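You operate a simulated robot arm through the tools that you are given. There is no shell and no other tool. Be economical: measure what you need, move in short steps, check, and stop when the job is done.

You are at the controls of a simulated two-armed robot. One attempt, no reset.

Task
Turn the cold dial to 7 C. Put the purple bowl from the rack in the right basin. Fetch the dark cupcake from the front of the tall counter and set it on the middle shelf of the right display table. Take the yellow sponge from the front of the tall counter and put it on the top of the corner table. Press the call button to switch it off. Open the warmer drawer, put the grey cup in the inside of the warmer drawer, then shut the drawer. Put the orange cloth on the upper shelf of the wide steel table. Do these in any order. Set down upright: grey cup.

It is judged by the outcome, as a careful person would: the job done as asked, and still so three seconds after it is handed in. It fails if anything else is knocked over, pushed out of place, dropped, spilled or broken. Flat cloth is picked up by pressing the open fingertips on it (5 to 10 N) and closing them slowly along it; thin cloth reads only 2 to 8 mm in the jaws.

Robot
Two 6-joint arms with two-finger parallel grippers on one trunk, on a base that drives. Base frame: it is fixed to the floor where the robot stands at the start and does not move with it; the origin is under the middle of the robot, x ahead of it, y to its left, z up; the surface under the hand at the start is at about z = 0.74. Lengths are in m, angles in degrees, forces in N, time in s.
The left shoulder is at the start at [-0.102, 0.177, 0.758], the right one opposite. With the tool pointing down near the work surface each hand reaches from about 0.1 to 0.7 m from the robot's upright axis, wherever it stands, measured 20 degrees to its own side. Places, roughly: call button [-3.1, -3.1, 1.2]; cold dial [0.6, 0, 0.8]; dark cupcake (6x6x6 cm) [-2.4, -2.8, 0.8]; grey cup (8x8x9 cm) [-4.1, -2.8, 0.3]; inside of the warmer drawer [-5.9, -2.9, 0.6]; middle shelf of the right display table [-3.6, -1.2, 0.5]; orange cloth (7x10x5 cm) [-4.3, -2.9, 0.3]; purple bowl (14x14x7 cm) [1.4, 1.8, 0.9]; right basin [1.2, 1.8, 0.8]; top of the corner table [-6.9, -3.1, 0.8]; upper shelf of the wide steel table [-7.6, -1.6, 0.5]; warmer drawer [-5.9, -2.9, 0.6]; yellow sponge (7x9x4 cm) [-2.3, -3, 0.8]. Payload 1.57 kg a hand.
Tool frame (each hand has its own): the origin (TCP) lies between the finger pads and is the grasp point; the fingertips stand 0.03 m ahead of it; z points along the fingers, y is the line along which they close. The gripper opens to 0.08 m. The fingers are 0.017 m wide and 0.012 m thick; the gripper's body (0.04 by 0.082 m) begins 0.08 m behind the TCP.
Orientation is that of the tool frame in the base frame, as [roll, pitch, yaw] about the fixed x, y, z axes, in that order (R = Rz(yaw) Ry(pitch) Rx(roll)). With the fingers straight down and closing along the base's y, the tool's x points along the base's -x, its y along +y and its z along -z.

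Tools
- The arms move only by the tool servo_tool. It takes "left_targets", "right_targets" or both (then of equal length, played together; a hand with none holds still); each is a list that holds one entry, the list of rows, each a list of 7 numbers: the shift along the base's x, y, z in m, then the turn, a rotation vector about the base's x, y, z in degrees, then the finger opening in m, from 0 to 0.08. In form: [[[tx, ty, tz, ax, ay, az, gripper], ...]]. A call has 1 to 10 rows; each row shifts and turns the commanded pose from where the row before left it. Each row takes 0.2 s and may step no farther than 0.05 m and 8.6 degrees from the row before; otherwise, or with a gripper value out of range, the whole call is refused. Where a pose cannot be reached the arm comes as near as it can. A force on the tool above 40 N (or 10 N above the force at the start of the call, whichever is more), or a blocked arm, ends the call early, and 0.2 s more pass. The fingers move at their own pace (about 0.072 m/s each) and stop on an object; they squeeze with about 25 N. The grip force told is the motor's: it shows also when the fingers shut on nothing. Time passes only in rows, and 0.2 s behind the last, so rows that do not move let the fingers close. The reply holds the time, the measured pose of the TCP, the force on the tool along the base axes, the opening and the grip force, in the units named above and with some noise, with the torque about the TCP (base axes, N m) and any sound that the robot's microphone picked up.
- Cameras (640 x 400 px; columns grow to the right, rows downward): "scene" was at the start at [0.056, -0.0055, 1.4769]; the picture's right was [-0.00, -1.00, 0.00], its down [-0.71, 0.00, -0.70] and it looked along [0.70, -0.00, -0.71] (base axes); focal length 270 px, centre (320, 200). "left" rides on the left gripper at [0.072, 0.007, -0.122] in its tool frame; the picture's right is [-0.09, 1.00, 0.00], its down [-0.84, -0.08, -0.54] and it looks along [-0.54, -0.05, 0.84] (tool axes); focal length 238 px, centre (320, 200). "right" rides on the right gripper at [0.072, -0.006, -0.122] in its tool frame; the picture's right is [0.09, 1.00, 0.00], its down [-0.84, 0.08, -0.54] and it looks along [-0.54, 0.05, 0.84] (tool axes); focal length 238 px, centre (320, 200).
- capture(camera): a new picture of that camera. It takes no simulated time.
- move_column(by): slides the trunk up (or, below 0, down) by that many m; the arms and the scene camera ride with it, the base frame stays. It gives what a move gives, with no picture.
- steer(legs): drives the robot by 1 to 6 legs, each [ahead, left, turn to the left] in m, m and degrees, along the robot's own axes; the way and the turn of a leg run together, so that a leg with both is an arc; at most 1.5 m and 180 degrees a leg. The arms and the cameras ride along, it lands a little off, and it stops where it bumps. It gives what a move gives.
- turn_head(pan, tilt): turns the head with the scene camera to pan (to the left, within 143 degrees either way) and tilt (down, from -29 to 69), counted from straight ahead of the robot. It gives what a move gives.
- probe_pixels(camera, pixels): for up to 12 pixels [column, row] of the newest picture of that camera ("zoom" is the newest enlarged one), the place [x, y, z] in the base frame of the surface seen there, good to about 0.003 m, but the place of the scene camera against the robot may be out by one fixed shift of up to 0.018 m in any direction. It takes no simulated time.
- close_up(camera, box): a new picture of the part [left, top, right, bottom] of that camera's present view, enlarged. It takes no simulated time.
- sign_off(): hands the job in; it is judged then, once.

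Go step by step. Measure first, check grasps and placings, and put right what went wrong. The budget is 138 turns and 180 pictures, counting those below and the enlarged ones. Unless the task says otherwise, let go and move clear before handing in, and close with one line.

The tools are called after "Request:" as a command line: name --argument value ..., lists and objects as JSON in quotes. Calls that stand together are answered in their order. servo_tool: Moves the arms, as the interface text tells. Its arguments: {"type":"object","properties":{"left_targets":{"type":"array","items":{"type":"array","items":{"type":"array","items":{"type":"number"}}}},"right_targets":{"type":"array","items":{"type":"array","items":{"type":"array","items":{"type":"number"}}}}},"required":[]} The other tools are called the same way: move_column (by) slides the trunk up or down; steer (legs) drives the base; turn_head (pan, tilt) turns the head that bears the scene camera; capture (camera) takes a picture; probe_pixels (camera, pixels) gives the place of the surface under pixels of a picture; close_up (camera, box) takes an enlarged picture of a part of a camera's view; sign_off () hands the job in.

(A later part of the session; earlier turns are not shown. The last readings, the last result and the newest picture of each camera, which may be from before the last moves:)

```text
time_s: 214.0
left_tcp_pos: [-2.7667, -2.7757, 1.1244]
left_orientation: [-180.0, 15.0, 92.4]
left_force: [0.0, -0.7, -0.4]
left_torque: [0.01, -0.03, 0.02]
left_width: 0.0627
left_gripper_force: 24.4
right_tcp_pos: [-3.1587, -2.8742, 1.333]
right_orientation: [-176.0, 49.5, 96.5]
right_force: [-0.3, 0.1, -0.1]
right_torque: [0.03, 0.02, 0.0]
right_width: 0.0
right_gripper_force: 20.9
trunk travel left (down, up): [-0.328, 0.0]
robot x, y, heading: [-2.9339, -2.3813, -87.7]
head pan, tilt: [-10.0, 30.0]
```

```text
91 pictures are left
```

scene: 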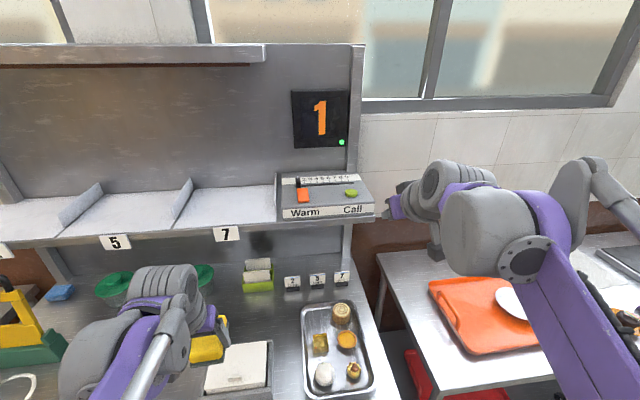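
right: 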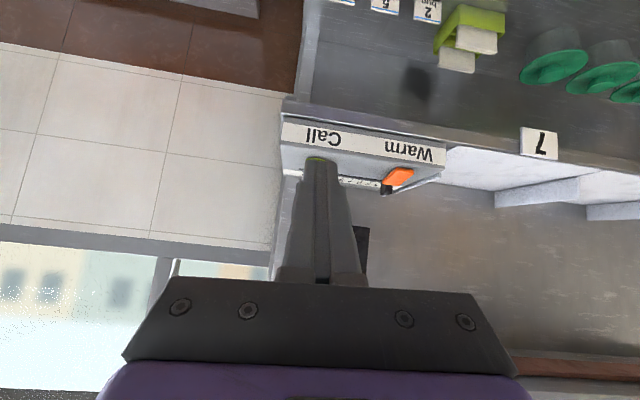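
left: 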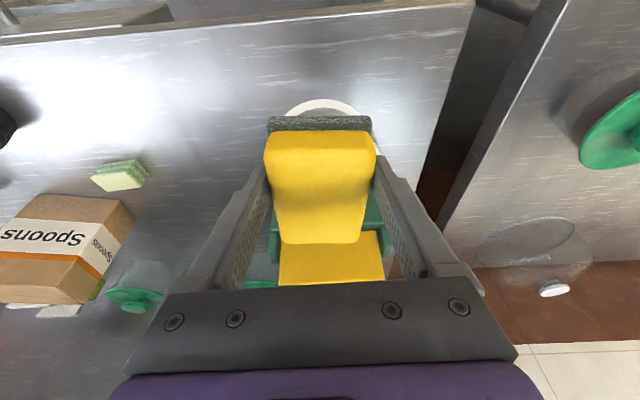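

Request:
probe_pixels --camera "right" --pixels '[[312, 159], [324, 159], [395, 178], [300, 150], [340, 150], [318, 131]]'

Request:
probe_pixels --camera "scene" --pixels '[[352, 192], [352, 195], [303, 195], [320, 115]]'

Request:
close_up --camera "right" --box '[270, 110, 430, 210]'

```text
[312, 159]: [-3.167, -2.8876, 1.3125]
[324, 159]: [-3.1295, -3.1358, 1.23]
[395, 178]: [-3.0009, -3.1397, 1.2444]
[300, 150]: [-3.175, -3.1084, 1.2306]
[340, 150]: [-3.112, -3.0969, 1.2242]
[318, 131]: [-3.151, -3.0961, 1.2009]
```

```text
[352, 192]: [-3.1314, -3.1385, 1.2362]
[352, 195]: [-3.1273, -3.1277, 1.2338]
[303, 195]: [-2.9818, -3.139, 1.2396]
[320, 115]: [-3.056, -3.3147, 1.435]
```

```text
4.00 times, centred on (350, 160) of right
```

zoom: 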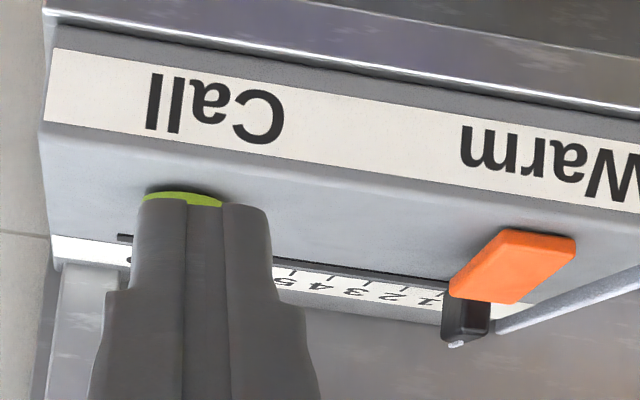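

In hand-camera terms the button centre is about (-3.147,-3.133,1.24). I'll move the closed fingertips above it at TCP z≈1.30.

Request:
servo_tool --right_targets '[[[0.002, -0.04, 0, 0, 0, 0, 0.0], [0.002, -0.04, 0, 0, 0, 0, 0.0], [0.002, -0.04, -0.006, 0, 0, 0, 0.0], [0.002, -0.04, -0.009, 0, 0, 0, 0.0], [0.002, -0.04, -0.009, 0, 0, 0, 0.0], [0.001, -0.042, -0.009, 0, 0, 0, 0.0], [0, 0, 0, 0, 0, 0, 0]]]'

Request:
capture --camera "right"

Request:
close_up --camera "scene" --box '[270, 80, 430, 240]'

```text
time_s: 215.6
left_tcp_pos: [-2.7662, -2.7754, 1.1248]
left_orientation: [-179.8, 15.1, 92.3]
left_force: [0.0, 0.3, -0.5]
left_torque: [0.0, 0.0, -0.02]
left_width: 0.0629
left_gripper_force: 25.2
right_tcp_pos: [-3.147, -3.1169, 1.3002]
right_orientation: [-176.0, 49.5, 96.5]
right_force: [-0.3, 0.4, 0.1]
right_torque: [-0.01, -0.01, 0.02]
right_width: 0.0002
right_gripper_force: 21.4
trunk travel left (down, up): [-0.328, 0.0]
robot x, y, heading: [-2.9369, -2.3774, -87.8]
head pan, tilt: [-10.0, 30.0]
```

```text
89 pictures are left
```

right: 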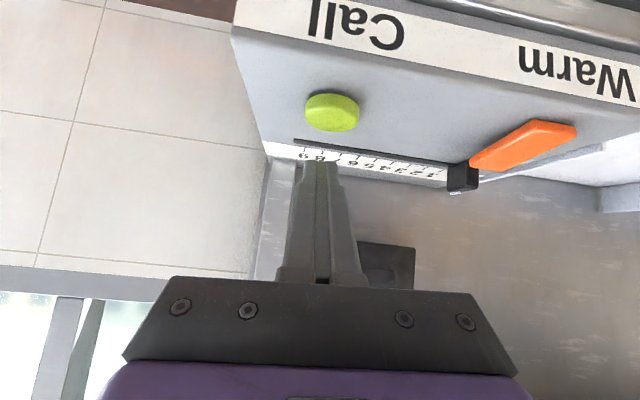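

```text
2.50 times, centred on (350, 160) of scene
```

zoom: 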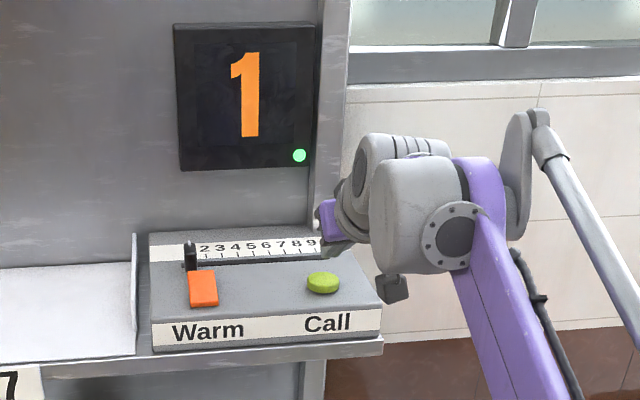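

The button is fully visible at (331,112). I'll probe it precisely.

Request:
probe_pixels --camera "right" --pixels '[[331, 112], [331, 122], [312, 112], [352, 112], [331, 100], [280, 110]]'

```text
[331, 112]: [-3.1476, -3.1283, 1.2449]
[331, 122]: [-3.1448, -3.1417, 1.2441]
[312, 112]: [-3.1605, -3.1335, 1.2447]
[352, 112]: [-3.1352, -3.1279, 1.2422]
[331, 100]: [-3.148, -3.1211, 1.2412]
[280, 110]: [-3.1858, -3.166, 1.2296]
```

I'll descend to touch at TCP z≈1.27 and press gently.

Request:
servo_tool --right_targets '[[[0, 0.002, -0.015, 0, 0, 0, 0.0], [0, 0, -0.01, 0, 0, 0, 0.0], [0, 0, -0.004, 0, 0, 0, 0.0], [0, 0, -0.003, 0, 0, 0, 0.0], [0, 0, -0.003, 0, 0, 0, 0.0]]]'

Request:
close_up --camera "scene" --box '[270, 80, 430, 240]'

```text
time_s: 216.8
left_tcp_pos: [-2.767, -2.7778, 1.1254]
left_orientation: [-179.9, 15.0, 92.3]
left_force: [0.2, 0.4, -0.1]
left_torque: [0.0, 0.01, 0.0]
left_width: 0.0627
left_gripper_force: 25.2
right_tcp_pos: [-3.1482, -3.1145, 1.2651]
right_orientation: [-175.8, 49.7, 96.5]
right_force: [-1.5, -1.2, 5.7]
right_torque: [-0.16, 0.02, -0.08]
right_width: 0.0
right_gripper_force: 21.3
trunk travel left (down, up): [-0.328, 0.0]
robot x, y, heading: [-2.9325, -2.3822, -87.6]
head pan, tilt: [-10.0, 30.0]
heard: click
```

```text
2.50 times, centred on (350, 160) of scene
```

zoom: 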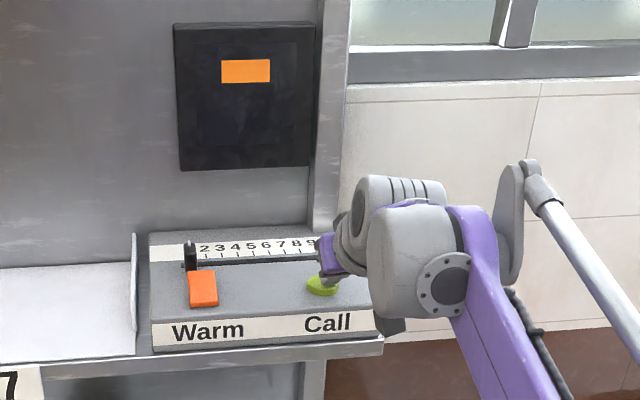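

I heard a click: the "1" and the green lamp went out. I'll lift off straight up and confirm.

Request:
servo_tool --right_targets '[[[0, 0, 0.02, 0, 0, 0, 0.0], [0, 0.02, 0.03, 0, 0, 0, 0.0], [0, 0.04, 0.01, 0, 0, 0, 0.0], [0, 0.045, 0, 0, 0, 0, 0.0], [0, 0.045, 0, 0, 0, 0, 0.0], [0, 0.045, 0, 0, 0, 0, 0.0], [0, 0.045, 0, 0, 0, 0, 0.0]]]'

Request:
capture --camera "scene"

```text
time_s: 218.4
left_tcp_pos: [-2.7662, -2.7764, 1.1253]
left_orientation: [-179.8, 15.0, 92.3]
left_force: [0.9, 0.7, 0.2]
left_torque: [0.0, 0.0, -0.02]
left_width: 0.0628
left_gripper_force: 25.0
right_tcp_pos: [-3.1469, -2.8735, 1.3262]
right_orientation: [-176.0, 49.6, 96.4]
right_force: [-0.2, -0.4, -0.2]
right_torque: [0.0, 0.03, -0.06]
right_width: 0.0
right_gripper_force: 21.1
trunk travel left (down, up): [-0.328, 0.0]
robot x, y, heading: [-2.9353, -2.3812, -87.6]
head pan, tilt: [-10.0, 30.0]
```

```text
86 pictures are left
```

scene: 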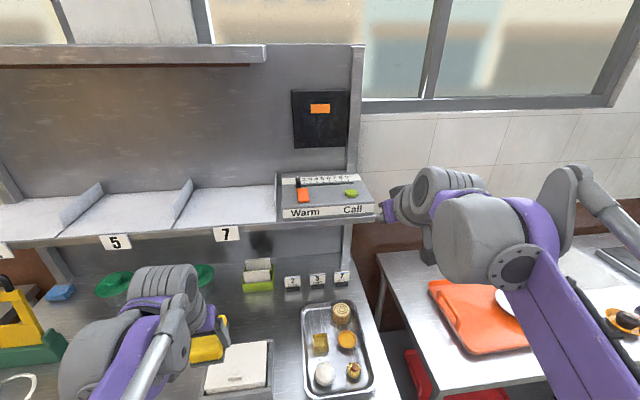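

The call is off. Next is the lower shelf further west: I'll back out and slide right to x≈-3.95 to view the grey cup and orange cloth.

Request:
steer --legs '[[-0.33, 0, -2.3], [0, -1.05, 0]]'

Request:
turn_head --pan -10 --tilt 40

Request:
capture --camera "scene"

```text
time_s: 229.8
left_tcp_pos: [-3.844, -2.4536, 1.1238]
left_orientation: [-179.8, 15.0, 90.4]
left_force: [-1.5, 0.3, 0.4]
left_torque: [0.03, -0.01, 0.02]
left_width: 0.0629
left_gripper_force: 24.7
right_tcp_pos: [-4.2267, -2.5402, 1.3257]
right_orientation: [-176.0, 49.4, 94.6]
right_force: [0.1, 0.1, -0.2]
right_torque: [0.02, 0.0, 0.01]
right_width: 0.0001
right_gripper_force: 21.2
trunk travel left (down, up): [-0.328, 0.0]
robot x, y, heading: [-3.9977, -2.053, -89.3]
head pan, tilt: [-10.0, 30.0]
```

```text
time_s: 230.5
left_tcp_pos: [-3.8423, -2.453, 1.1241]
left_orientation: [-179.7, 15.0, 90.4]
left_force: [0.4, 0.9, -0.4]
left_torque: [0.04, 0.0, -0.01]
left_width: 0.0629
left_gripper_force: 25.1
right_tcp_pos: [-4.2265, -2.5407, 1.3251]
right_orientation: [-176.0, 49.5, 94.5]
right_force: [0.8, -0.4, 0.3]
right_torque: [0.0, 0.02, 0.04]
right_width: 0.0
right_gripper_force: 21.5
trunk travel left (down, up): [-0.328, 0.0]
robot x, y, heading: [-3.9985, -2.05, -89.6]
head pan, tilt: [-10.0, 40.0]
```

```text
85 pictures are left
```

scene: 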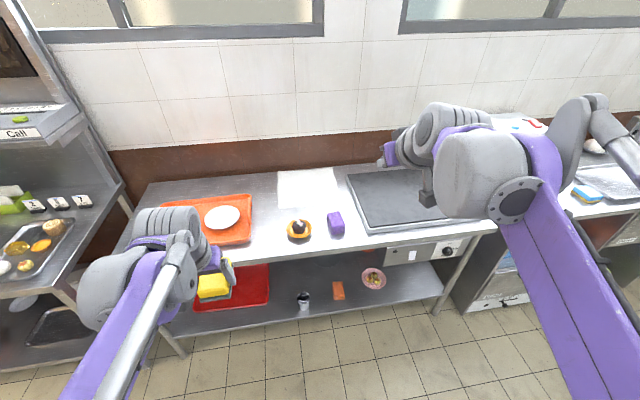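

The grey cup is at (303,300) and the folded orange cloth at (338,290), both on the lower shelf near its front edge. I'll zoom and probe.

Request:
close_up --camera "scene" --box '[260, 250, 400, 338]'

Request:
probe_pixels --camera "scene" --pixels '[[303, 295], [303, 304], [298, 298], [309, 298], [338, 290], [333, 283], [343, 297], [374, 278], [303, 320], [320, 310], [330, 255], [330, 247]]'

```text
4.55 times, centred on (330, 294) of scene
```

zoom: 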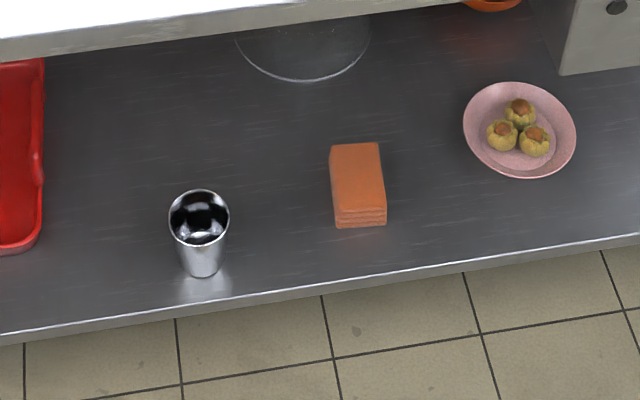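

```text
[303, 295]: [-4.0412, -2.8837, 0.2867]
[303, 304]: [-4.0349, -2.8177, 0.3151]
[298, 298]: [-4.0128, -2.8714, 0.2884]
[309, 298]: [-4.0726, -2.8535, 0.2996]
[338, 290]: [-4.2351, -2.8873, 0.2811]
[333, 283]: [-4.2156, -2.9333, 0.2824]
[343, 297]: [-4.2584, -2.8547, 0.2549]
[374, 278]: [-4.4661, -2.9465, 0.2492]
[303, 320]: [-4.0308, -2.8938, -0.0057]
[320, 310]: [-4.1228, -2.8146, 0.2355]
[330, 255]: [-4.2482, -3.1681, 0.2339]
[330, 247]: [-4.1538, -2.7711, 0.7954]
```

The lower shelf is at z≈0.245, with the cup near (-4.05,-2.84) and the table edge at y≈-2.77. I'll raise the left hand, lower the trunk, line up with the cup and lower the right hand in front of the table.

Request:
steer --legs '[[0.05, 0.17, 0]]'

Request:
servo_tool --left_targets '[[[0, 0, 0.03, 0, 0, 0, 0.02], [0, 0, 0.03, 0, 0, 0, 0.02], [0, 0, 0.03, 0, 0, 0, 0.02], [0, 0, 0.03, 0, 0, 0, 0.02], [0, 0, 0.03, 0, 0, 0, 0.02]]]' --right_targets '[[[0, 0, -0.045, 0, 0, 0, 0.04], [0, 0, -0.045, 0, 0, 0, 0.08], [0, 0, -0.045, 0, 0, 0, 0.08], [0, 0, -0.045, 0, 0, 0, 0.08], [0, 0, -0.045, 0, 0, 0, 0.08]]]'

Request:
move_column --by -0.328

Request:
servo_tool --right_targets '[[[0, 0, -0.045, 0, 0, 0, 0.08], [0, 0, -0.045, 0, 0, 0, 0.08], [0, 0, -0.045, 0, 0, 0, 0.08], [0, 0, -0.045, 0, 0, 0, 0.08], [0, 0, -0.045, 0, 0, 0, 0.08], [0, 0, -0.045, 0, 0, 0, 0.08], [0, 0, 0, 0, 0, 0, 0.08]]]'

Request:
capture --camera "right"

Request:
capture --camera "scene"

```text
time_s: 232.6
left_tcp_pos: [-3.6777, -2.5034, 1.1237]
left_orientation: [-179.8, 15.1, 90.4]
left_force: [-0.3, 0.1, 0.7]
left_torque: [0.01, 0.02, 0.0]
left_width: 0.0628
left_gripper_force: 25.2
right_tcp_pos: [-4.0613, -2.5887, 1.3265]
right_orientation: [-175.9, 49.5, 94.6]
right_force: [-0.4, 0.0, 0.0]
right_torque: [0.01, 0.0, -0.01]
right_width: 0.0
right_gripper_force: 21.6
trunk travel left (down, up): [-0.328, 0.0]
robot x, y, heading: [-3.833, -2.1014, -89.6]
head pan, tilt: [-10.0, 40.0]
```

```text
time_s: 233.8
left_tcp_pos: [-3.6772, -2.5014, 1.2739]
left_orientation: [-179.8, 15.1, 90.5]
left_force: [-0.9, -1.2, -1.0]
left_torque: [0.03, -0.03, 0.01]
left_width: 0.063
left_gripper_force: 25.3
right_tcp_pos: [-4.0596, -2.5905, 1.0984]
right_orientation: [-176.0, 49.5, 94.6]
right_force: [0.4, -0.3, -0.5]
right_torque: [0.0, 0.05, 0.01]
right_width: 0.0799
right_gripper_force: 0.0
trunk travel left (down, up): [-0.328, 0.0]
robot x, y, heading: [-3.8328, -2.0993, -89.5]
head pan, tilt: [-10.0, 40.0]
```

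```text
time_s: 237.0
left_tcp_pos: [-3.6778, -2.5019, 0.9459]
left_orientation: [-179.8, 15.1, 90.5]
left_force: [-0.1, 0.3, 0.6]
left_torque: [0.0, -0.02, -0.02]
left_width: 0.0626
left_gripper_force: 25.3
right_tcp_pos: [-4.0612, -2.5884, 0.7722]
right_orientation: [-176.0, 49.4, 94.7]
right_force: [0.1, -0.9, 0.0]
right_torque: [0.0, 0.0, 0.02]
right_width: 0.08
right_gripper_force: 0.1
trunk travel left (down, up): [0.0, 0.328]
robot x, y, heading: [-3.8335, -2.0993, -89.8]
head pan, tilt: [-10.0, 40.0]
```

```text
time_s: 238.6
left_tcp_pos: [-3.6768, -2.5026, 0.9462]
left_orientation: [-179.8, 15.1, 90.5]
left_force: [0.6, 0.1, -0.3]
left_torque: [-0.02, -0.03, 0.02]
left_width: 0.0628
left_gripper_force: 25.5
right_tcp_pos: [-4.0589, -2.5871, 0.5031]
right_orientation: [-176.1, 49.5, 94.7]
right_force: [0.2, -1.1, 0.9]
right_torque: [0.01, 0.01, 0.0]
right_width: 0.0799
right_gripper_force: 0.0
trunk travel left (down, up): [0.0, 0.328]
robot x, y, heading: [-3.8355, -2.1008, -89.2]
head pan, tilt: [-10.0, 40.0]
```

```text
83 pictures are left
```

right: 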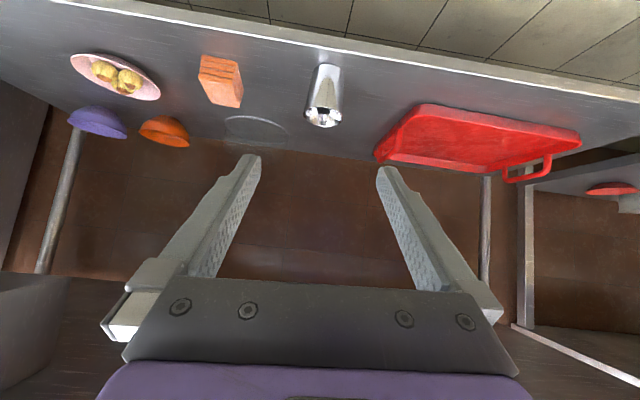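

```text
82 pictures are left
```

scene: 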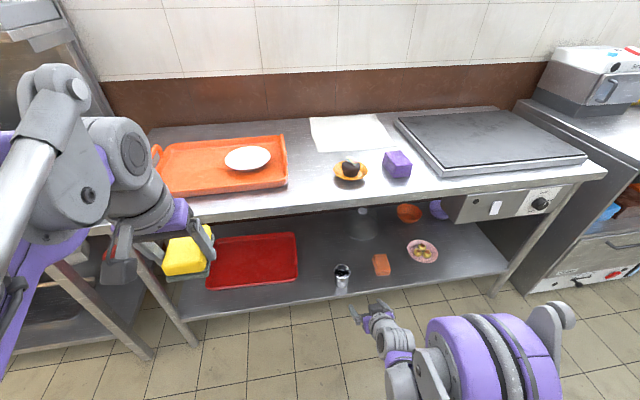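

The right camera sees the cup at (323,95) and the cloth at (222,80). I'll probe both.

Request:
probe_pixels --camera "right" --pixels '[[324, 70], [324, 85], [323, 100], [309, 104], [341, 104], [323, 120], [318, 66], [221, 75], [205, 65], [238, 70], [270, 70], [300, 36]]'

Request:
close_up --camera "right" --box '[180, 30, 380, 150]'

```text
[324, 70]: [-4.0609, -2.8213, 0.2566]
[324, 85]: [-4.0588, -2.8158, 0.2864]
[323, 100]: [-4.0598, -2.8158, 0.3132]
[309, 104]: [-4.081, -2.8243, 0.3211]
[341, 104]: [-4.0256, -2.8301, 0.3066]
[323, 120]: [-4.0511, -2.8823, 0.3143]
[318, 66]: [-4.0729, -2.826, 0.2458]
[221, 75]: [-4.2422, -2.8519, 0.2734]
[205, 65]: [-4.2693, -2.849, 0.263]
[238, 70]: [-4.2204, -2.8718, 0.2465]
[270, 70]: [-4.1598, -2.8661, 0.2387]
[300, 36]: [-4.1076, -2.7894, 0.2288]
```

```text
3.20 times, centred on (280, 90) of right
```

zoom: 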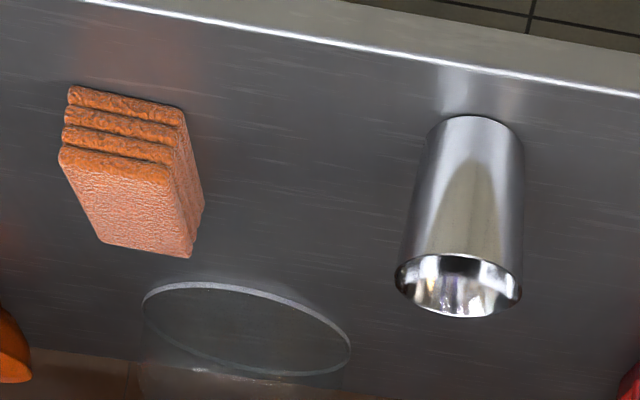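

The cup's centre is about (-4.056,-2.847), rim width about 66 mm, standing from z 0.243 to 0.33. I'll advance along the tool axis to just short of it and check.

Request:
servo_tool --right_targets '[[[0.0005, -0.0364, -0.029, 0, 0, 0, 0.08], [0.0005, -0.0364, -0.029, 0, 0, 0, 0.08], [0.0005, -0.0364, -0.029, 0, 0, 0, 0.08], [0.0005, -0.0364, -0.029, 0, 0, 0, 0.08], [0, -0.02, -0.016, 0, 0, 0, 0.08], [0, 0, 0, 0, 0, 0, 0.08]]]'

Request:
capture --camera "right"

```text
time_s: 240.0
left_tcp_pos: [-3.6775, -2.5023, 0.9466]
left_orientation: [-179.7, 15.1, 90.4]
left_force: [-0.4, 0.3, -0.4]
left_torque: [0.0, -0.05, -0.01]
left_width: 0.0627
left_gripper_force: 25.0
right_tcp_pos: [-4.0617, -2.7516, 0.3721]
right_orientation: [-176.1, 49.4, 94.6]
right_force: [-0.6, -0.3, -0.1]
right_torque: [-0.02, 0.0, -0.02]
right_width: 0.08
right_gripper_force: 0.0
trunk travel left (down, up): [0.0, 0.328]
robot x, y, heading: [-3.8329, -2.0978, -89.4]
head pan, tilt: [-10.0, 40.0]
```

```text
80 pictures are left
```

right: 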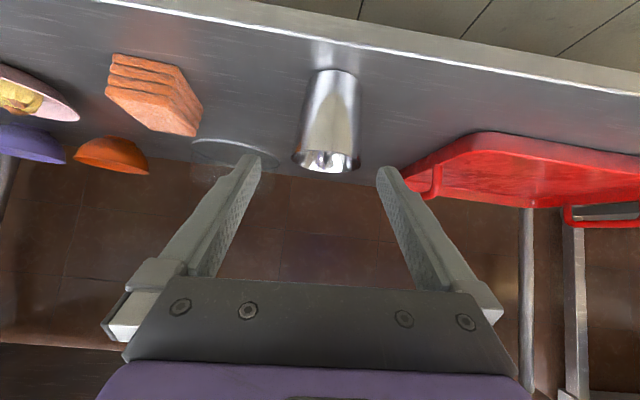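

Request:
probe_pixels --camera "right" --pixels '[[310, 110], [330, 110], [350, 110], [294, 158], [359, 160], [327, 150], [276, 162], [240, 142], [410, 190], [327, 172]]'

Request:
close_up --camera "right" --box '[180, 50, 440, 210]'

```text
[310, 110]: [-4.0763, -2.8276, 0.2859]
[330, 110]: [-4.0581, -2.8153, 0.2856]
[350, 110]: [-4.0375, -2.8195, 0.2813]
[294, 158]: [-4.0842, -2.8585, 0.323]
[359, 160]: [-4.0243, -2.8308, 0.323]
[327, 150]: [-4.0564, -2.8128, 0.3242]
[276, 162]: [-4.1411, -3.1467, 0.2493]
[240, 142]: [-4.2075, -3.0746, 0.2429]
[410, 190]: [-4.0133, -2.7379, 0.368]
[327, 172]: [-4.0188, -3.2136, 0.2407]
```

```text
2.46 times, centred on (310, 130) of right
```

zoom: 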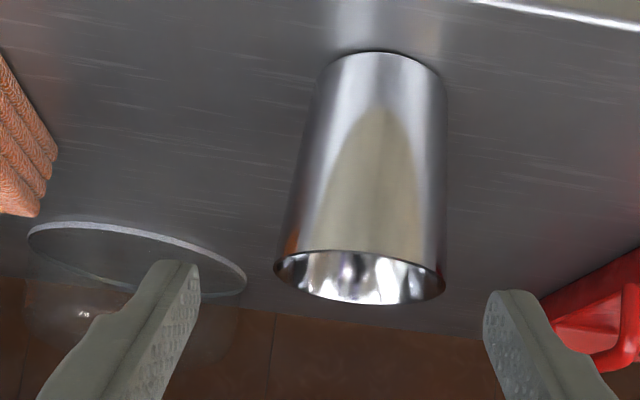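

The cup axis is at (-4.0545,-2.845) with the rim at 0.324. I'll advance to TCP (-4.0545,-2.842,0.295) and close.

Request:
servo_tool --right_targets '[[[0.003, -0.03, -0.0257, 0, 0, 0, 0.08], [0.003, -0.03, -0.0257, 0, 0, 0, 0.08], [0.001, -0.03, -0.0257, 0, 0, 0, 0.08], [0, 0, 0, 0, 0, 0, 0.08], [0, 0, 0, 0, 0, 0, 0.04], [0, 0, 0, 0, 0, 0, 0.02], [0, 0, 0, 0, 0, 0, 0.02]]]'

Request:
capture --camera "right"

```text
time_s: 241.6
left_tcp_pos: [-3.6771, -2.5031, 0.947]
left_orientation: [-179.8, 15.0, 90.5]
left_force: [0.0, 0.3, -0.6]
left_torque: [0.02, 0.02, 0.02]
left_width: 0.0627
left_gripper_force: 25.2
right_tcp_pos: [-4.0513, -2.8441, 0.2963]
right_orientation: [-175.9, 49.4, 94.6]
right_force: [-0.4, 0.5, 0.8]
right_torque: [-0.04, -0.03, -0.01]
right_width: 0.0691
right_gripper_force: 25.2
trunk travel left (down, up): [0.0, 0.328]
robot x, y, heading: [-3.8324, -2.1027, -89.8]
head pan, tilt: [-10.0, 40.0]
```

```text
78 pictures are left
```

right: 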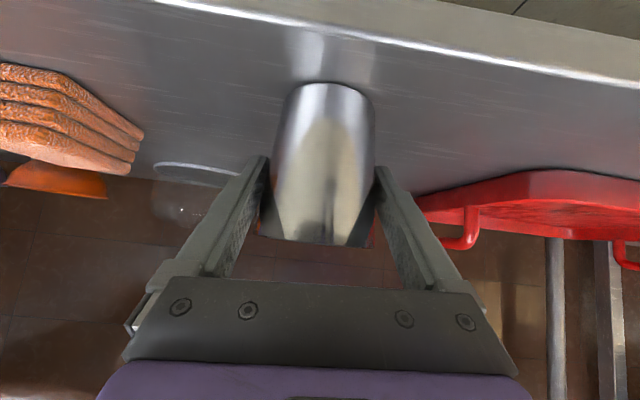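

The cup is gripped at 69 mm. I'll lift 2 cm, pull back out of the shelf and check.

Request:
servo_tool --right_targets '[[[0, 0, 0.01, 0, 0, 0, 0.02], [0, 0.01, 0.015, 0, 0, 0, 0.02], [0, 0.03, 0.02, 0, 0, 0, 0.02], [0, 0.035, 0.025, 0, 0, 0, 0.02], [0, 0.035, 0.025, 0, 0, 0, 0.02], [0, 0.035, 0.025, 0, 0, 0, 0.02], [0, 0.035, 0.025, 0, 0, 0, 0.02], [0, 0.035, 0.03, 0, 0, 0, 0.02], [0, 0.02, 0.04, 0, 0, 0, 0.02], [0, 0, 0, 0, 0, 0, 0.02]]]'

Request:
capture --camera "right"

Request:
capture --camera "scene"

```text
time_s: 243.8
left_tcp_pos: [-3.6778, -2.5037, 0.9461]
left_orientation: [-179.8, 15.1, 90.4]
left_force: [-0.9, 0.0, -0.6]
left_torque: [0.02, -0.01, 0.03]
left_width: 0.0629
left_gripper_force: 25.2
right_tcp_pos: [-4.0486, -2.6075, 0.5125]
right_orientation: [-176.0, 49.5, 94.6]
right_force: [-0.2, -0.1, -0.4]
right_torque: [-0.01, -0.01, -0.01]
right_width: 0.0692
right_gripper_force: 24.4
trunk travel left (down, up): [0.0, 0.328]
robot x, y, heading: [-3.83, -2.1009, -89.6]
head pan, tilt: [-10.0, 40.0]
```

```text
77 pictures are left
```

right: 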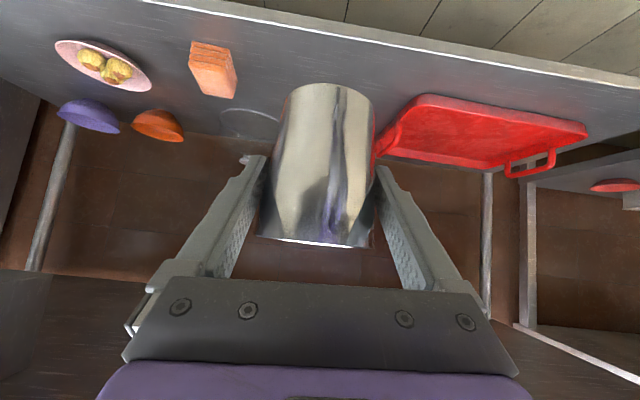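

```text
76 pictures are left
```

scene: 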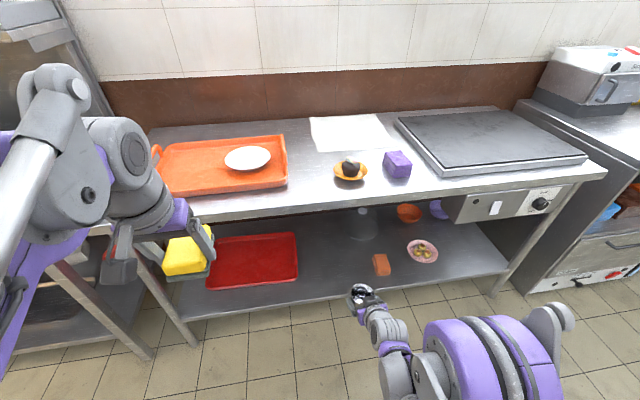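

The cup is held upright. I'll raise the trunk, turn west and drive on along the corridor.

Request:
move_column --by 0.2

Request:
steer --legs '[[-0.08, 0, 0], [0, 0, -90], [1.2, 0, 0]]'

Request:
turn_head --pan 15 --tilt 28

Request:
capture --camera "scene"

```text
time_s: 246.0
left_tcp_pos: [-3.6775, -2.5032, 1.1464]
left_orientation: [-179.7, 15.0, 90.3]
left_force: [-0.7, -0.1, 0.1]
left_torque: [0.0, 0.02, 0.01]
left_width: 0.0631
left_gripper_force: 25.5
right_tcp_pos: [-4.0526, -2.6098, 0.7087]
right_orientation: [-176.1, 49.6, 94.6]
right_force: [0.3, -0.4, 0.0]
right_torque: [-0.03, 0.0, 0.0]
right_width: 0.0687
right_gripper_force: 24.9
trunk travel left (down, up): [-0.2, 0.128]
robot x, y, heading: [-3.8357, -2.104, -89.5]
head pan, tilt: [-10.0, 40.0]
```

```text
time_s: 256.7
left_tcp_pos: [-5.4561, -2.1475, 1.1471]
left_orientation: [-179.9, 15.0, -0.6]
left_force: [0.5, 1.1, 0.4]
left_torque: [0.01, -0.02, 0.01]
left_width: 0.0629
left_gripper_force: 25.1
right_tcp_pos: [-5.5562, -1.7716, 0.7095]
right_orientation: [-175.9, 49.5, 3.7]
right_force: [-0.4, 0.3, -0.8]
right_torque: [-0.01, -0.05, -0.02]
right_width: 0.0684
right_gripper_force: 24.9
trunk travel left (down, up): [-0.2, 0.128]
robot x, y, heading: [-5.0536, -1.9985, 179.7]
head pan, tilt: [-10.0, 40.0]
```

```text
time_s: 257.6
left_tcp_pos: [-5.4564, -2.1489, 1.1467]
left_orientation: [-179.8, 15.0, -0.5]
left_force: [0.3, -0.7, -1.1]
left_torque: [0.02, -0.01, 0.04]
left_width: 0.0629
left_gripper_force: 24.8
right_tcp_pos: [-5.5561, -1.7722, 0.7084]
right_orientation: [-176.1, 49.5, 3.7]
right_force: [0.5, 0.5, -1.2]
right_torque: [0.01, -0.01, -0.01]
right_width: 0.0681
right_gripper_force: 25.2
trunk travel left (down, up): [-0.2, 0.128]
robot x, y, heading: [-5.0528, -2.0019, 179.4]
head pan, tilt: [15.0, 28.0]
```

```text
75 pictures are left
```

scene: 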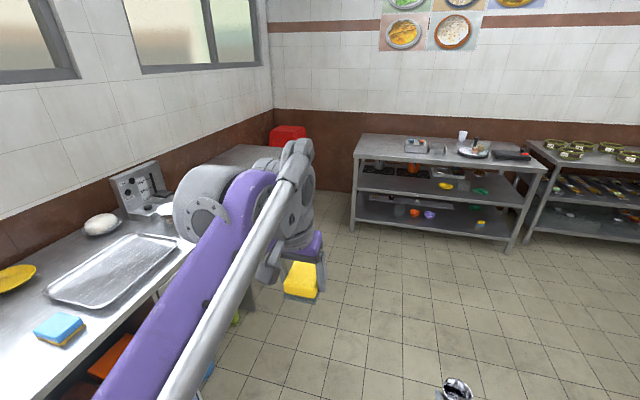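

The corner table is behind the arm near the red box at (288,135), and the wide steel table is at (440,190). I'll probe the geometry.

Request:
probe_pixels --camera "scene" --pixels '[[288, 132], [270, 150], [240, 155], [300, 145], [360, 150], [352, 228], [505, 248], [450, 185], [430, 190], [450, 215], [160, 210], [235, 280]]'

Request:
close_up --camera "scene" --box '[340, 110, 640, 260]'

```text
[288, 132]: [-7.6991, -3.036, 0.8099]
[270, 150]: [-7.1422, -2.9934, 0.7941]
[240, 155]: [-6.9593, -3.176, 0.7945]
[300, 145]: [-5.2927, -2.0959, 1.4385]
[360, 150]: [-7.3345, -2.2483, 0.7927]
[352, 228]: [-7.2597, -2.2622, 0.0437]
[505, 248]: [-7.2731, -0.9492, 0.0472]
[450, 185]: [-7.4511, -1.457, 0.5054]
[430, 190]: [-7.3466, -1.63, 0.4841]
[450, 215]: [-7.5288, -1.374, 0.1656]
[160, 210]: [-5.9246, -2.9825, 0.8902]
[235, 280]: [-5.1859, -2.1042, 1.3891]
```

```text
2.13 times, centred on (490, 185) of scene
```

zoom: 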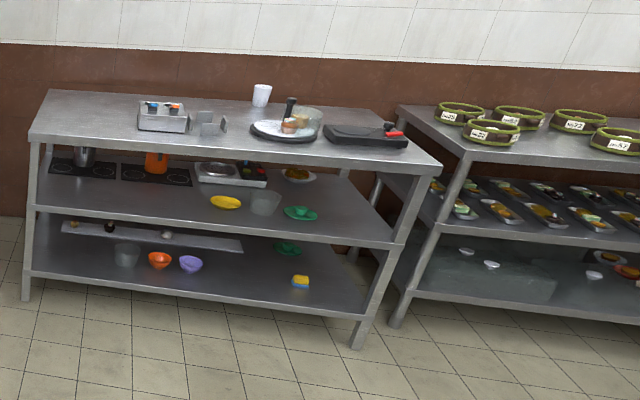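

The steel table's front is at x≈-7.26, spanning y -2.26 to -0.95. The corner table top is at z≈0.795 around (-6.95,-3.1). I'll drive to x≈-6.15, turn south there (clear of the steel table) and look.

Request:
steer --legs '[[1.1, 0.05, 0], [0, 0, 90.5]]'

Request:
turn_head --pan -20 --tilt 40

Request:
capture --camera "scene"

Request:
capture --camera "right"

```text
time_s: 267.0
left_tcp_pos: [-6.0134, -2.4436, 1.1477]
left_orientation: [-179.8, 14.9, 88.4]
left_force: [-0.1, 0.7, -0.8]
left_torque: [0.0, -0.02, 0.01]
left_width: 0.0627
left_gripper_force: 25.1
right_tcp_pos: [-6.3929, -2.5352, 0.7089]
right_orientation: [-176.0, 49.5, 92.5]
right_force: [0.0, 0.5, -0.5]
right_torque: [0.0, -0.03, 0.02]
right_width: 0.0657
right_gripper_force: 25.0
trunk travel left (down, up): [-0.2, 0.128]
robot x, y, heading: [-6.1506, -2.0343, -91.6]
head pan, tilt: [15.0, 28.0]
```

```text
time_s: 268.0
left_tcp_pos: [-6.0123, -2.4428, 1.1465]
left_orientation: [-179.8, 15.0, 88.3]
left_force: [-0.1, 0.3, -0.3]
left_torque: [0.0, 0.0, 0.0]
left_width: 0.0626
left_gripper_force: 25.0
right_tcp_pos: [-6.3906, -2.5353, 0.7095]
right_orientation: [-176.0, 49.5, 92.6]
right_force: [0.4, 0.2, 0.1]
right_torque: [0.0, -0.01, 0.03]
right_width: 0.0659
right_gripper_force: 25.4
trunk travel left (down, up): [-0.2, 0.128]
robot x, y, heading: [-6.1551, -2.0347, -91.7]
head pan, tilt: [-20.0, 40.0]
```

```text
73 pictures are left
```

scene: 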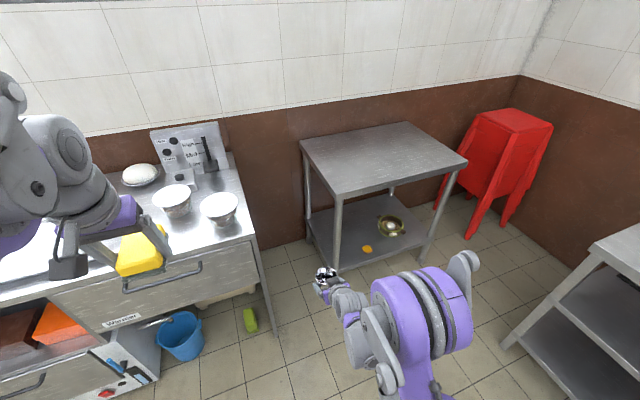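

```text
72 pictures are left
```

right: 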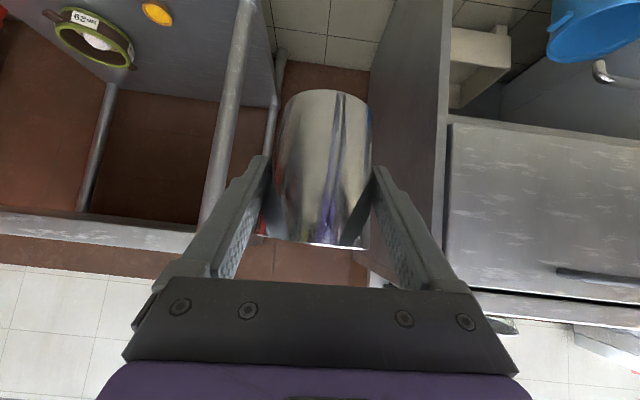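

The corner table top is at (380,158), empty, and the warmer drawer with its handle is at (160,275). The cup grip has crept from 69 to 66 mm, so I'll place the sponge promptly. I'll measure the table.

Request:
probe_pixels --camera "scene" --pixels '[[342, 190], [462, 162], [380, 158], [306, 143], [403, 126], [360, 175], [160, 275], [125, 320], [205, 262], [60, 300], [240, 240], [600, 250]]'

Request:
close_up --camera "right" --box '[200, 60, 440, 260]'

Request:
close_up --camera "scene" --box '[0, 220, 280, 400]'

```text
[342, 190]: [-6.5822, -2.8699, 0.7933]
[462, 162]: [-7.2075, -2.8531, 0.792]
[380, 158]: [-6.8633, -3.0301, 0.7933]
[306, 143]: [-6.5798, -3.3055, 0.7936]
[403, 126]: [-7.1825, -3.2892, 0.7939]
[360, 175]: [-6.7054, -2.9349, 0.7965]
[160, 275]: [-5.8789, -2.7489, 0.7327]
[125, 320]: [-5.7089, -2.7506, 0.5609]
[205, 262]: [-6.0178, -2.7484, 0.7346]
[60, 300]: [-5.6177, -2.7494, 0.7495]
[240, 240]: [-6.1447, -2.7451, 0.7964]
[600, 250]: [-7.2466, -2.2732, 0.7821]
```

```text
2.00 times, centred on (320, 160) of right
```

zoom: 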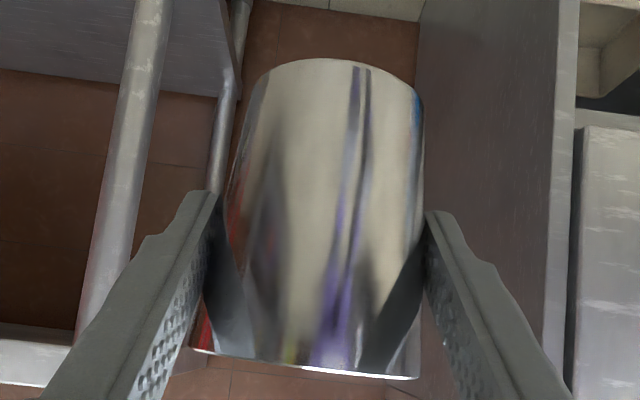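

```text
2.22 times, centred on (140, 310) of scene
```

zoom: 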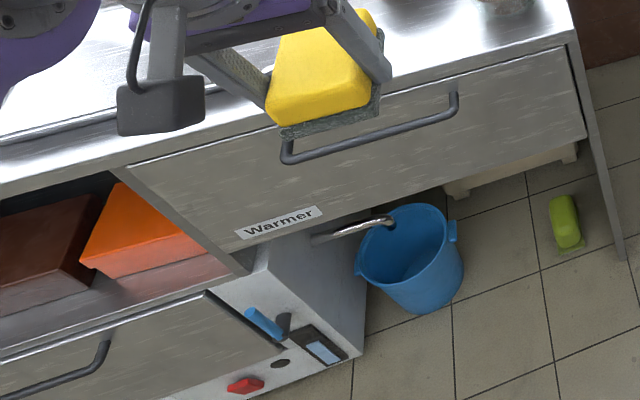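

The corner table top spans x -6.58…-7.2 and y -2.86…-3.30. I'll raise the trunk and the cup so both clear the tabletop, then move in front of it.

Request:
move_column --by 0.128

Request:
servo_tool --right_targets '[[[0, 0, 0.035, 0, 0, 0, 0.02], [0, 0, 0.035, 0, 0, 0, 0.02], [0, 0, 0.035, 0, 0, 0, 0.02]]]'

Request:
steer --legs '[[0, -0.5, 1.7], [0.29, 0, 0]]'

Request:
servo_tool --left_targets '[[[-0.03, -0.02, -0.025, 0, 0, 0, 0.02], [-0.03, -0.02, -0.025, 0, 0, 0, 0.02], [-0.03, -0.02, -0.025, 0, 0, 0, 0.02], [-0.03, -0.025, -0.025, 0, 0, 0, 0.02], [-0.02, -0.025, -0.035, 0, 0, 0, 0.02], [0, -0.025, -0.035, 0, 0, 0, 0.02], [0, -0.025, -0.035, 0, 0, 0, 0.02], [0, -0.025, -0.035, 0, 0, 0, 0.02]]]'

Request:
capture --camera "left"

Request:
capture --camera "scene"

```text
time_s: 269.6
left_tcp_pos: [-6.0134, -2.4426, 1.2755]
left_orientation: [-179.9, 15.0, 88.3]
left_force: [0.2, -0.7, -0.7]
left_torque: [0.03, -0.02, 0.02]
left_width: 0.0628
left_gripper_force: 25.4
right_tcp_pos: [-6.3909, -2.558, 0.855]
right_orientation: [-175.7, 51.5, 92.6]
right_force: [-0.2, 0.1, -0.6]
right_torque: [-0.02, 0.01, 0.02]
right_width: 0.0659
right_gripper_force: 24.8
trunk travel left (down, up): [-0.328, 0.0]
robot x, y, heading: [-6.1516, -2.0363, -91.5]
head pan, tilt: [-20.0, 40.0]
```

```text
time_s: 270.4
left_tcp_pos: [-6.0121, -2.4425, 1.2755]
left_orientation: [-179.7, 15.1, 88.4]
left_force: [0.1, 0.2, 0.5]
left_torque: [0.02, 0.0, 0.0]
left_width: 0.0626
left_gripper_force: 25.0
right_tcp_pos: [-6.392, -2.5583, 0.9639]
right_orientation: [-175.7, 51.6, 92.6]
right_force: [-0.2, -0.5, -1.1]
right_torque: [0.03, -0.02, -0.03]
right_width: 0.0658
right_gripper_force: 24.6
trunk travel left (down, up): [-0.328, 0.0]
robot x, y, heading: [-6.156, -2.0337, -91.8]
head pan, tilt: [-20.0, 40.0]
```

```text
time_s: 276.9
left_tcp_pos: [-6.4993, -2.7209, 1.2743]
left_orientation: [-179.8, 15.0, 89.7]
left_force: [0.0, -0.7, -1.1]
left_torque: [-0.02, 0.0, -0.05]
left_width: 0.0629
left_gripper_force: 25.0
right_tcp_pos: [-6.875, -2.8467, 0.9633]
right_orientation: [-175.7, 51.6, 94.1]
right_force: [-0.4, -0.3, -1.8]
right_torque: [0.01, -0.01, 0.03]
right_width: 0.0654
right_gripper_force: 24.8
trunk travel left (down, up): [-0.328, 0.0]
robot x, y, heading: [-6.6469, -2.3205, -90.3]
head pan, tilt: [-20.0, 40.0]
```

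```text
time_s: 278.6
left_tcp_pos: [-6.6382, -2.9077, 1.0343]
left_orientation: [-179.9, 15.0, 89.6]
left_force: [0.4, 0.7, -0.3]
left_torque: [0.05, -0.01, 0.02]
left_width: 0.0625
left_gripper_force: 25.3
right_tcp_pos: [-6.8745, -2.8479, 0.9628]
right_orientation: [-175.7, 51.4, 94.1]
right_force: [0.1, -0.1, -1.1]
right_torque: [0.05, 0.02, 0.02]
right_width: 0.0656
right_gripper_force: 24.7
trunk travel left (down, up): [-0.328, 0.0]
robot x, y, heading: [-6.6481, -2.3202, -90.3]
head pan, tilt: [-20.0, 40.0]
```

```text
69 pictures are left
```

left: 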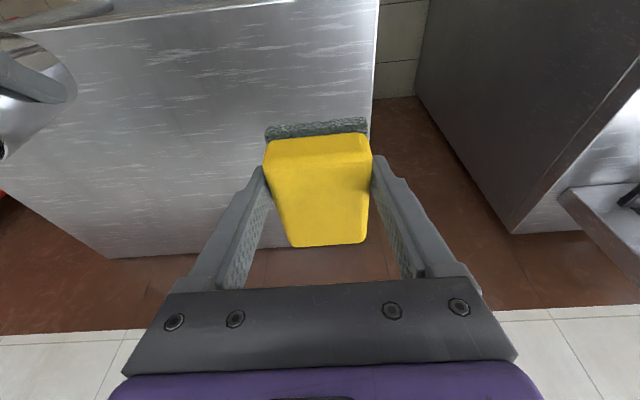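

```text
68 pictures are left
```

scene: 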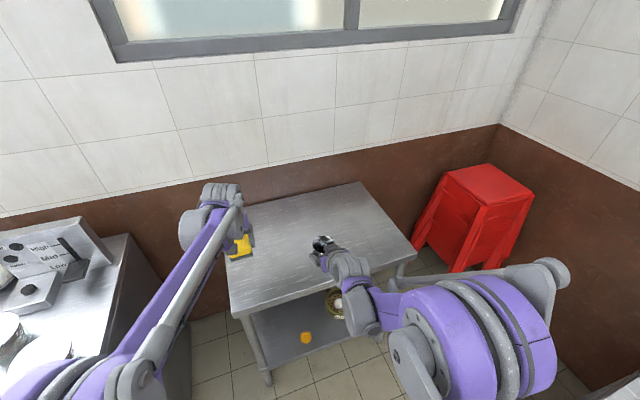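

I'll measure the tabletop from the left camera, then move over and lower.

Request:
probe_pixels --camera "left" --pixels '[[200, 100], [150, 180], [350, 80], [372, 80], [230, 200]]'

Request:
servo_tool --left_targets '[[[-0.02, -0.02, -0.02, 0, 0, 0, 0.02], [-0.02, -0.02, -0.03, 0, 0, 0, 0.02], [-0.02, -0.022, -0.03, 0, 0, 0, 0.02], [0, 0, -0.04, 0, 0, 0, 0.02], [0, 0, -0.04, 0, 0, 0, 0.02], [0, 0, 0, 0, 0, 0, 0.02]]]'

Request:
capture --camera "left"

```text
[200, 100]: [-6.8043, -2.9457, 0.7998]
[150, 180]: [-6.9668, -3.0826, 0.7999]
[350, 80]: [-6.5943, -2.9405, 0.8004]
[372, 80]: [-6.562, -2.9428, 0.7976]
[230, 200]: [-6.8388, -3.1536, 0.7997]
```

```text
time_s: 280.1
left_tcp_pos: [-6.6979, -2.9669, 0.8738]
left_orientation: [-179.9, 15.0, 89.7]
left_force: [-0.8, 0.8, -0.4]
left_torque: [0.0, -0.02, 0.0]
left_width: 0.063
left_gripper_force: 24.6
right_tcp_pos: [-6.8753, -2.8475, 0.9636]
right_orientation: [-175.6, 51.6, 94.1]
right_force: [-0.3, 0.5, -1.2]
right_torque: [0.02, -0.01, 0.03]
right_width: 0.0656
right_gripper_force: 24.6
trunk travel left (down, up): [-0.328, 0.0]
robot x, y, heading: [-6.6525, -2.3194, -90.1]
head pan, tilt: [-20.0, 40.0]
```

```text
67 pictures are left
```

left: 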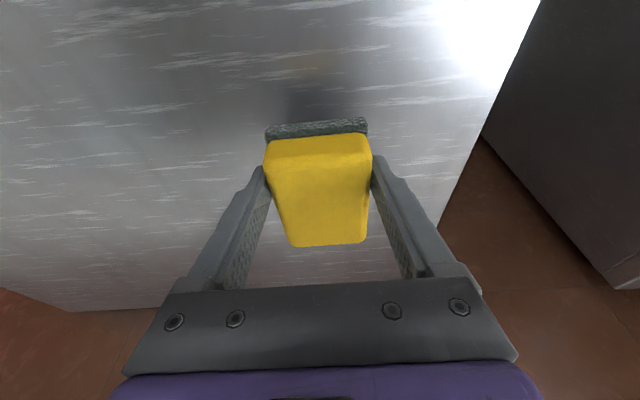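

The tabletop is at z 0.80, and the sponge's base sits about 38 mm below the TCP. I'll lower to contact.

Request:
servo_tool --left_targets '[[[0, 0, -0.02, 0, 0, 0, 0.02], [0, 0, -0.008, 0, 0, 0, 0.02], [0, 0, -0.004, 0, 0, 0, 0.02], [0, 0, -0.003, 0, 0, 0, 0.02], [0, 0, -0.002, 0, 0, 0, 0.02]]]'

```text
time_s: 281.2
left_tcp_pos: [-6.7, -2.971, 0.8396]
left_orientation: [-179.8, 15.1, 89.7]
left_force: [2.9, 2.1, 9.4]
left_torque: [0.05, -0.24, -0.01]
left_width: 0.0629
left_gripper_force: 24.8
right_tcp_pos: [-6.8757, -2.8472, 0.9634]
right_orientation: [-175.7, 51.6, 94.2]
right_force: [0.0, -0.1, -0.7]
right_torque: [-0.01, 0.0, 0.01]
right_width: 0.0655
right_gripper_force: 24.8
trunk travel left (down, up): [-0.328, 0.0]
robot x, y, heading: [-6.6487, -2.3196, -90.4]
head pan, tilt: [-20.0, 40.0]
```

It's touching at 9 N. I'll open and lift away.

Request:
servo_tool --left_targets '[[[0, 0, 0.0, 0, 0, 0, 0.08], [0, 0, 0, 0, 0, 0, 0.08], [0, 0.003, 0.02, 0, 0, 0, 0.08], [0, 0.01, 0.04, 0, 0, 0, 0.08], [0, 0.01, 0.04, 0, 0, 0, 0.08], [0.02, 0.03, 0.03, 0, 0, 0, 0.08], [0.03, 0.03, 0.02, 0, 0, 0, 0.08], [0.03, 0.03, 0.02, 0, 0, 0, 0.08]]]'

Request:
capture --camera "left"

Request:
capture --camera "right"

```text
time_s: 283.1
left_tcp_pos: [-6.6183, -2.8523, 1.0108]
left_orientation: [-179.8, 15.0, 89.7]
left_force: [0.3, 0.0, -0.3]
left_torque: [0.0, 0.0, -0.03]
left_width: 0.0799
left_gripper_force: 0.1
right_tcp_pos: [-6.875, -2.8463, 0.963]
right_orientation: [-175.7, 51.5, 94.1]
right_force: [0.8, -0.2, -1.2]
right_torque: [-0.02, 0.02, -0.03]
right_width: 0.0656
right_gripper_force: 24.8
trunk travel left (down, up): [-0.328, 0.0]
robot x, y, heading: [-6.6485, -2.3203, -90.4]
head pan, tilt: [-20.0, 40.0]
```

```text
66 pictures are left
```

left: 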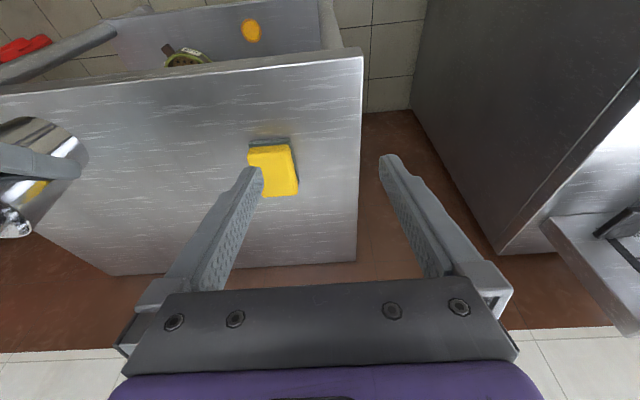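

```text
65 pictures are left
```

right: 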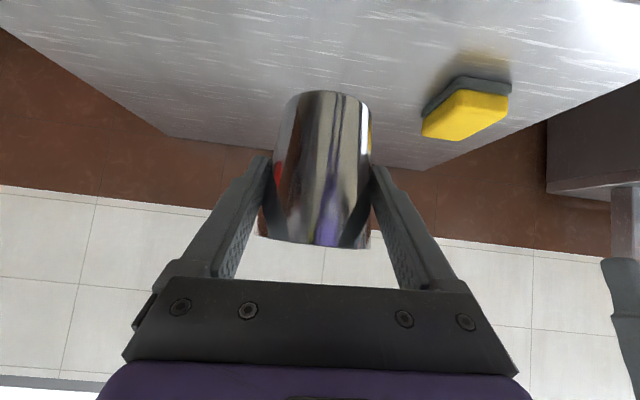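

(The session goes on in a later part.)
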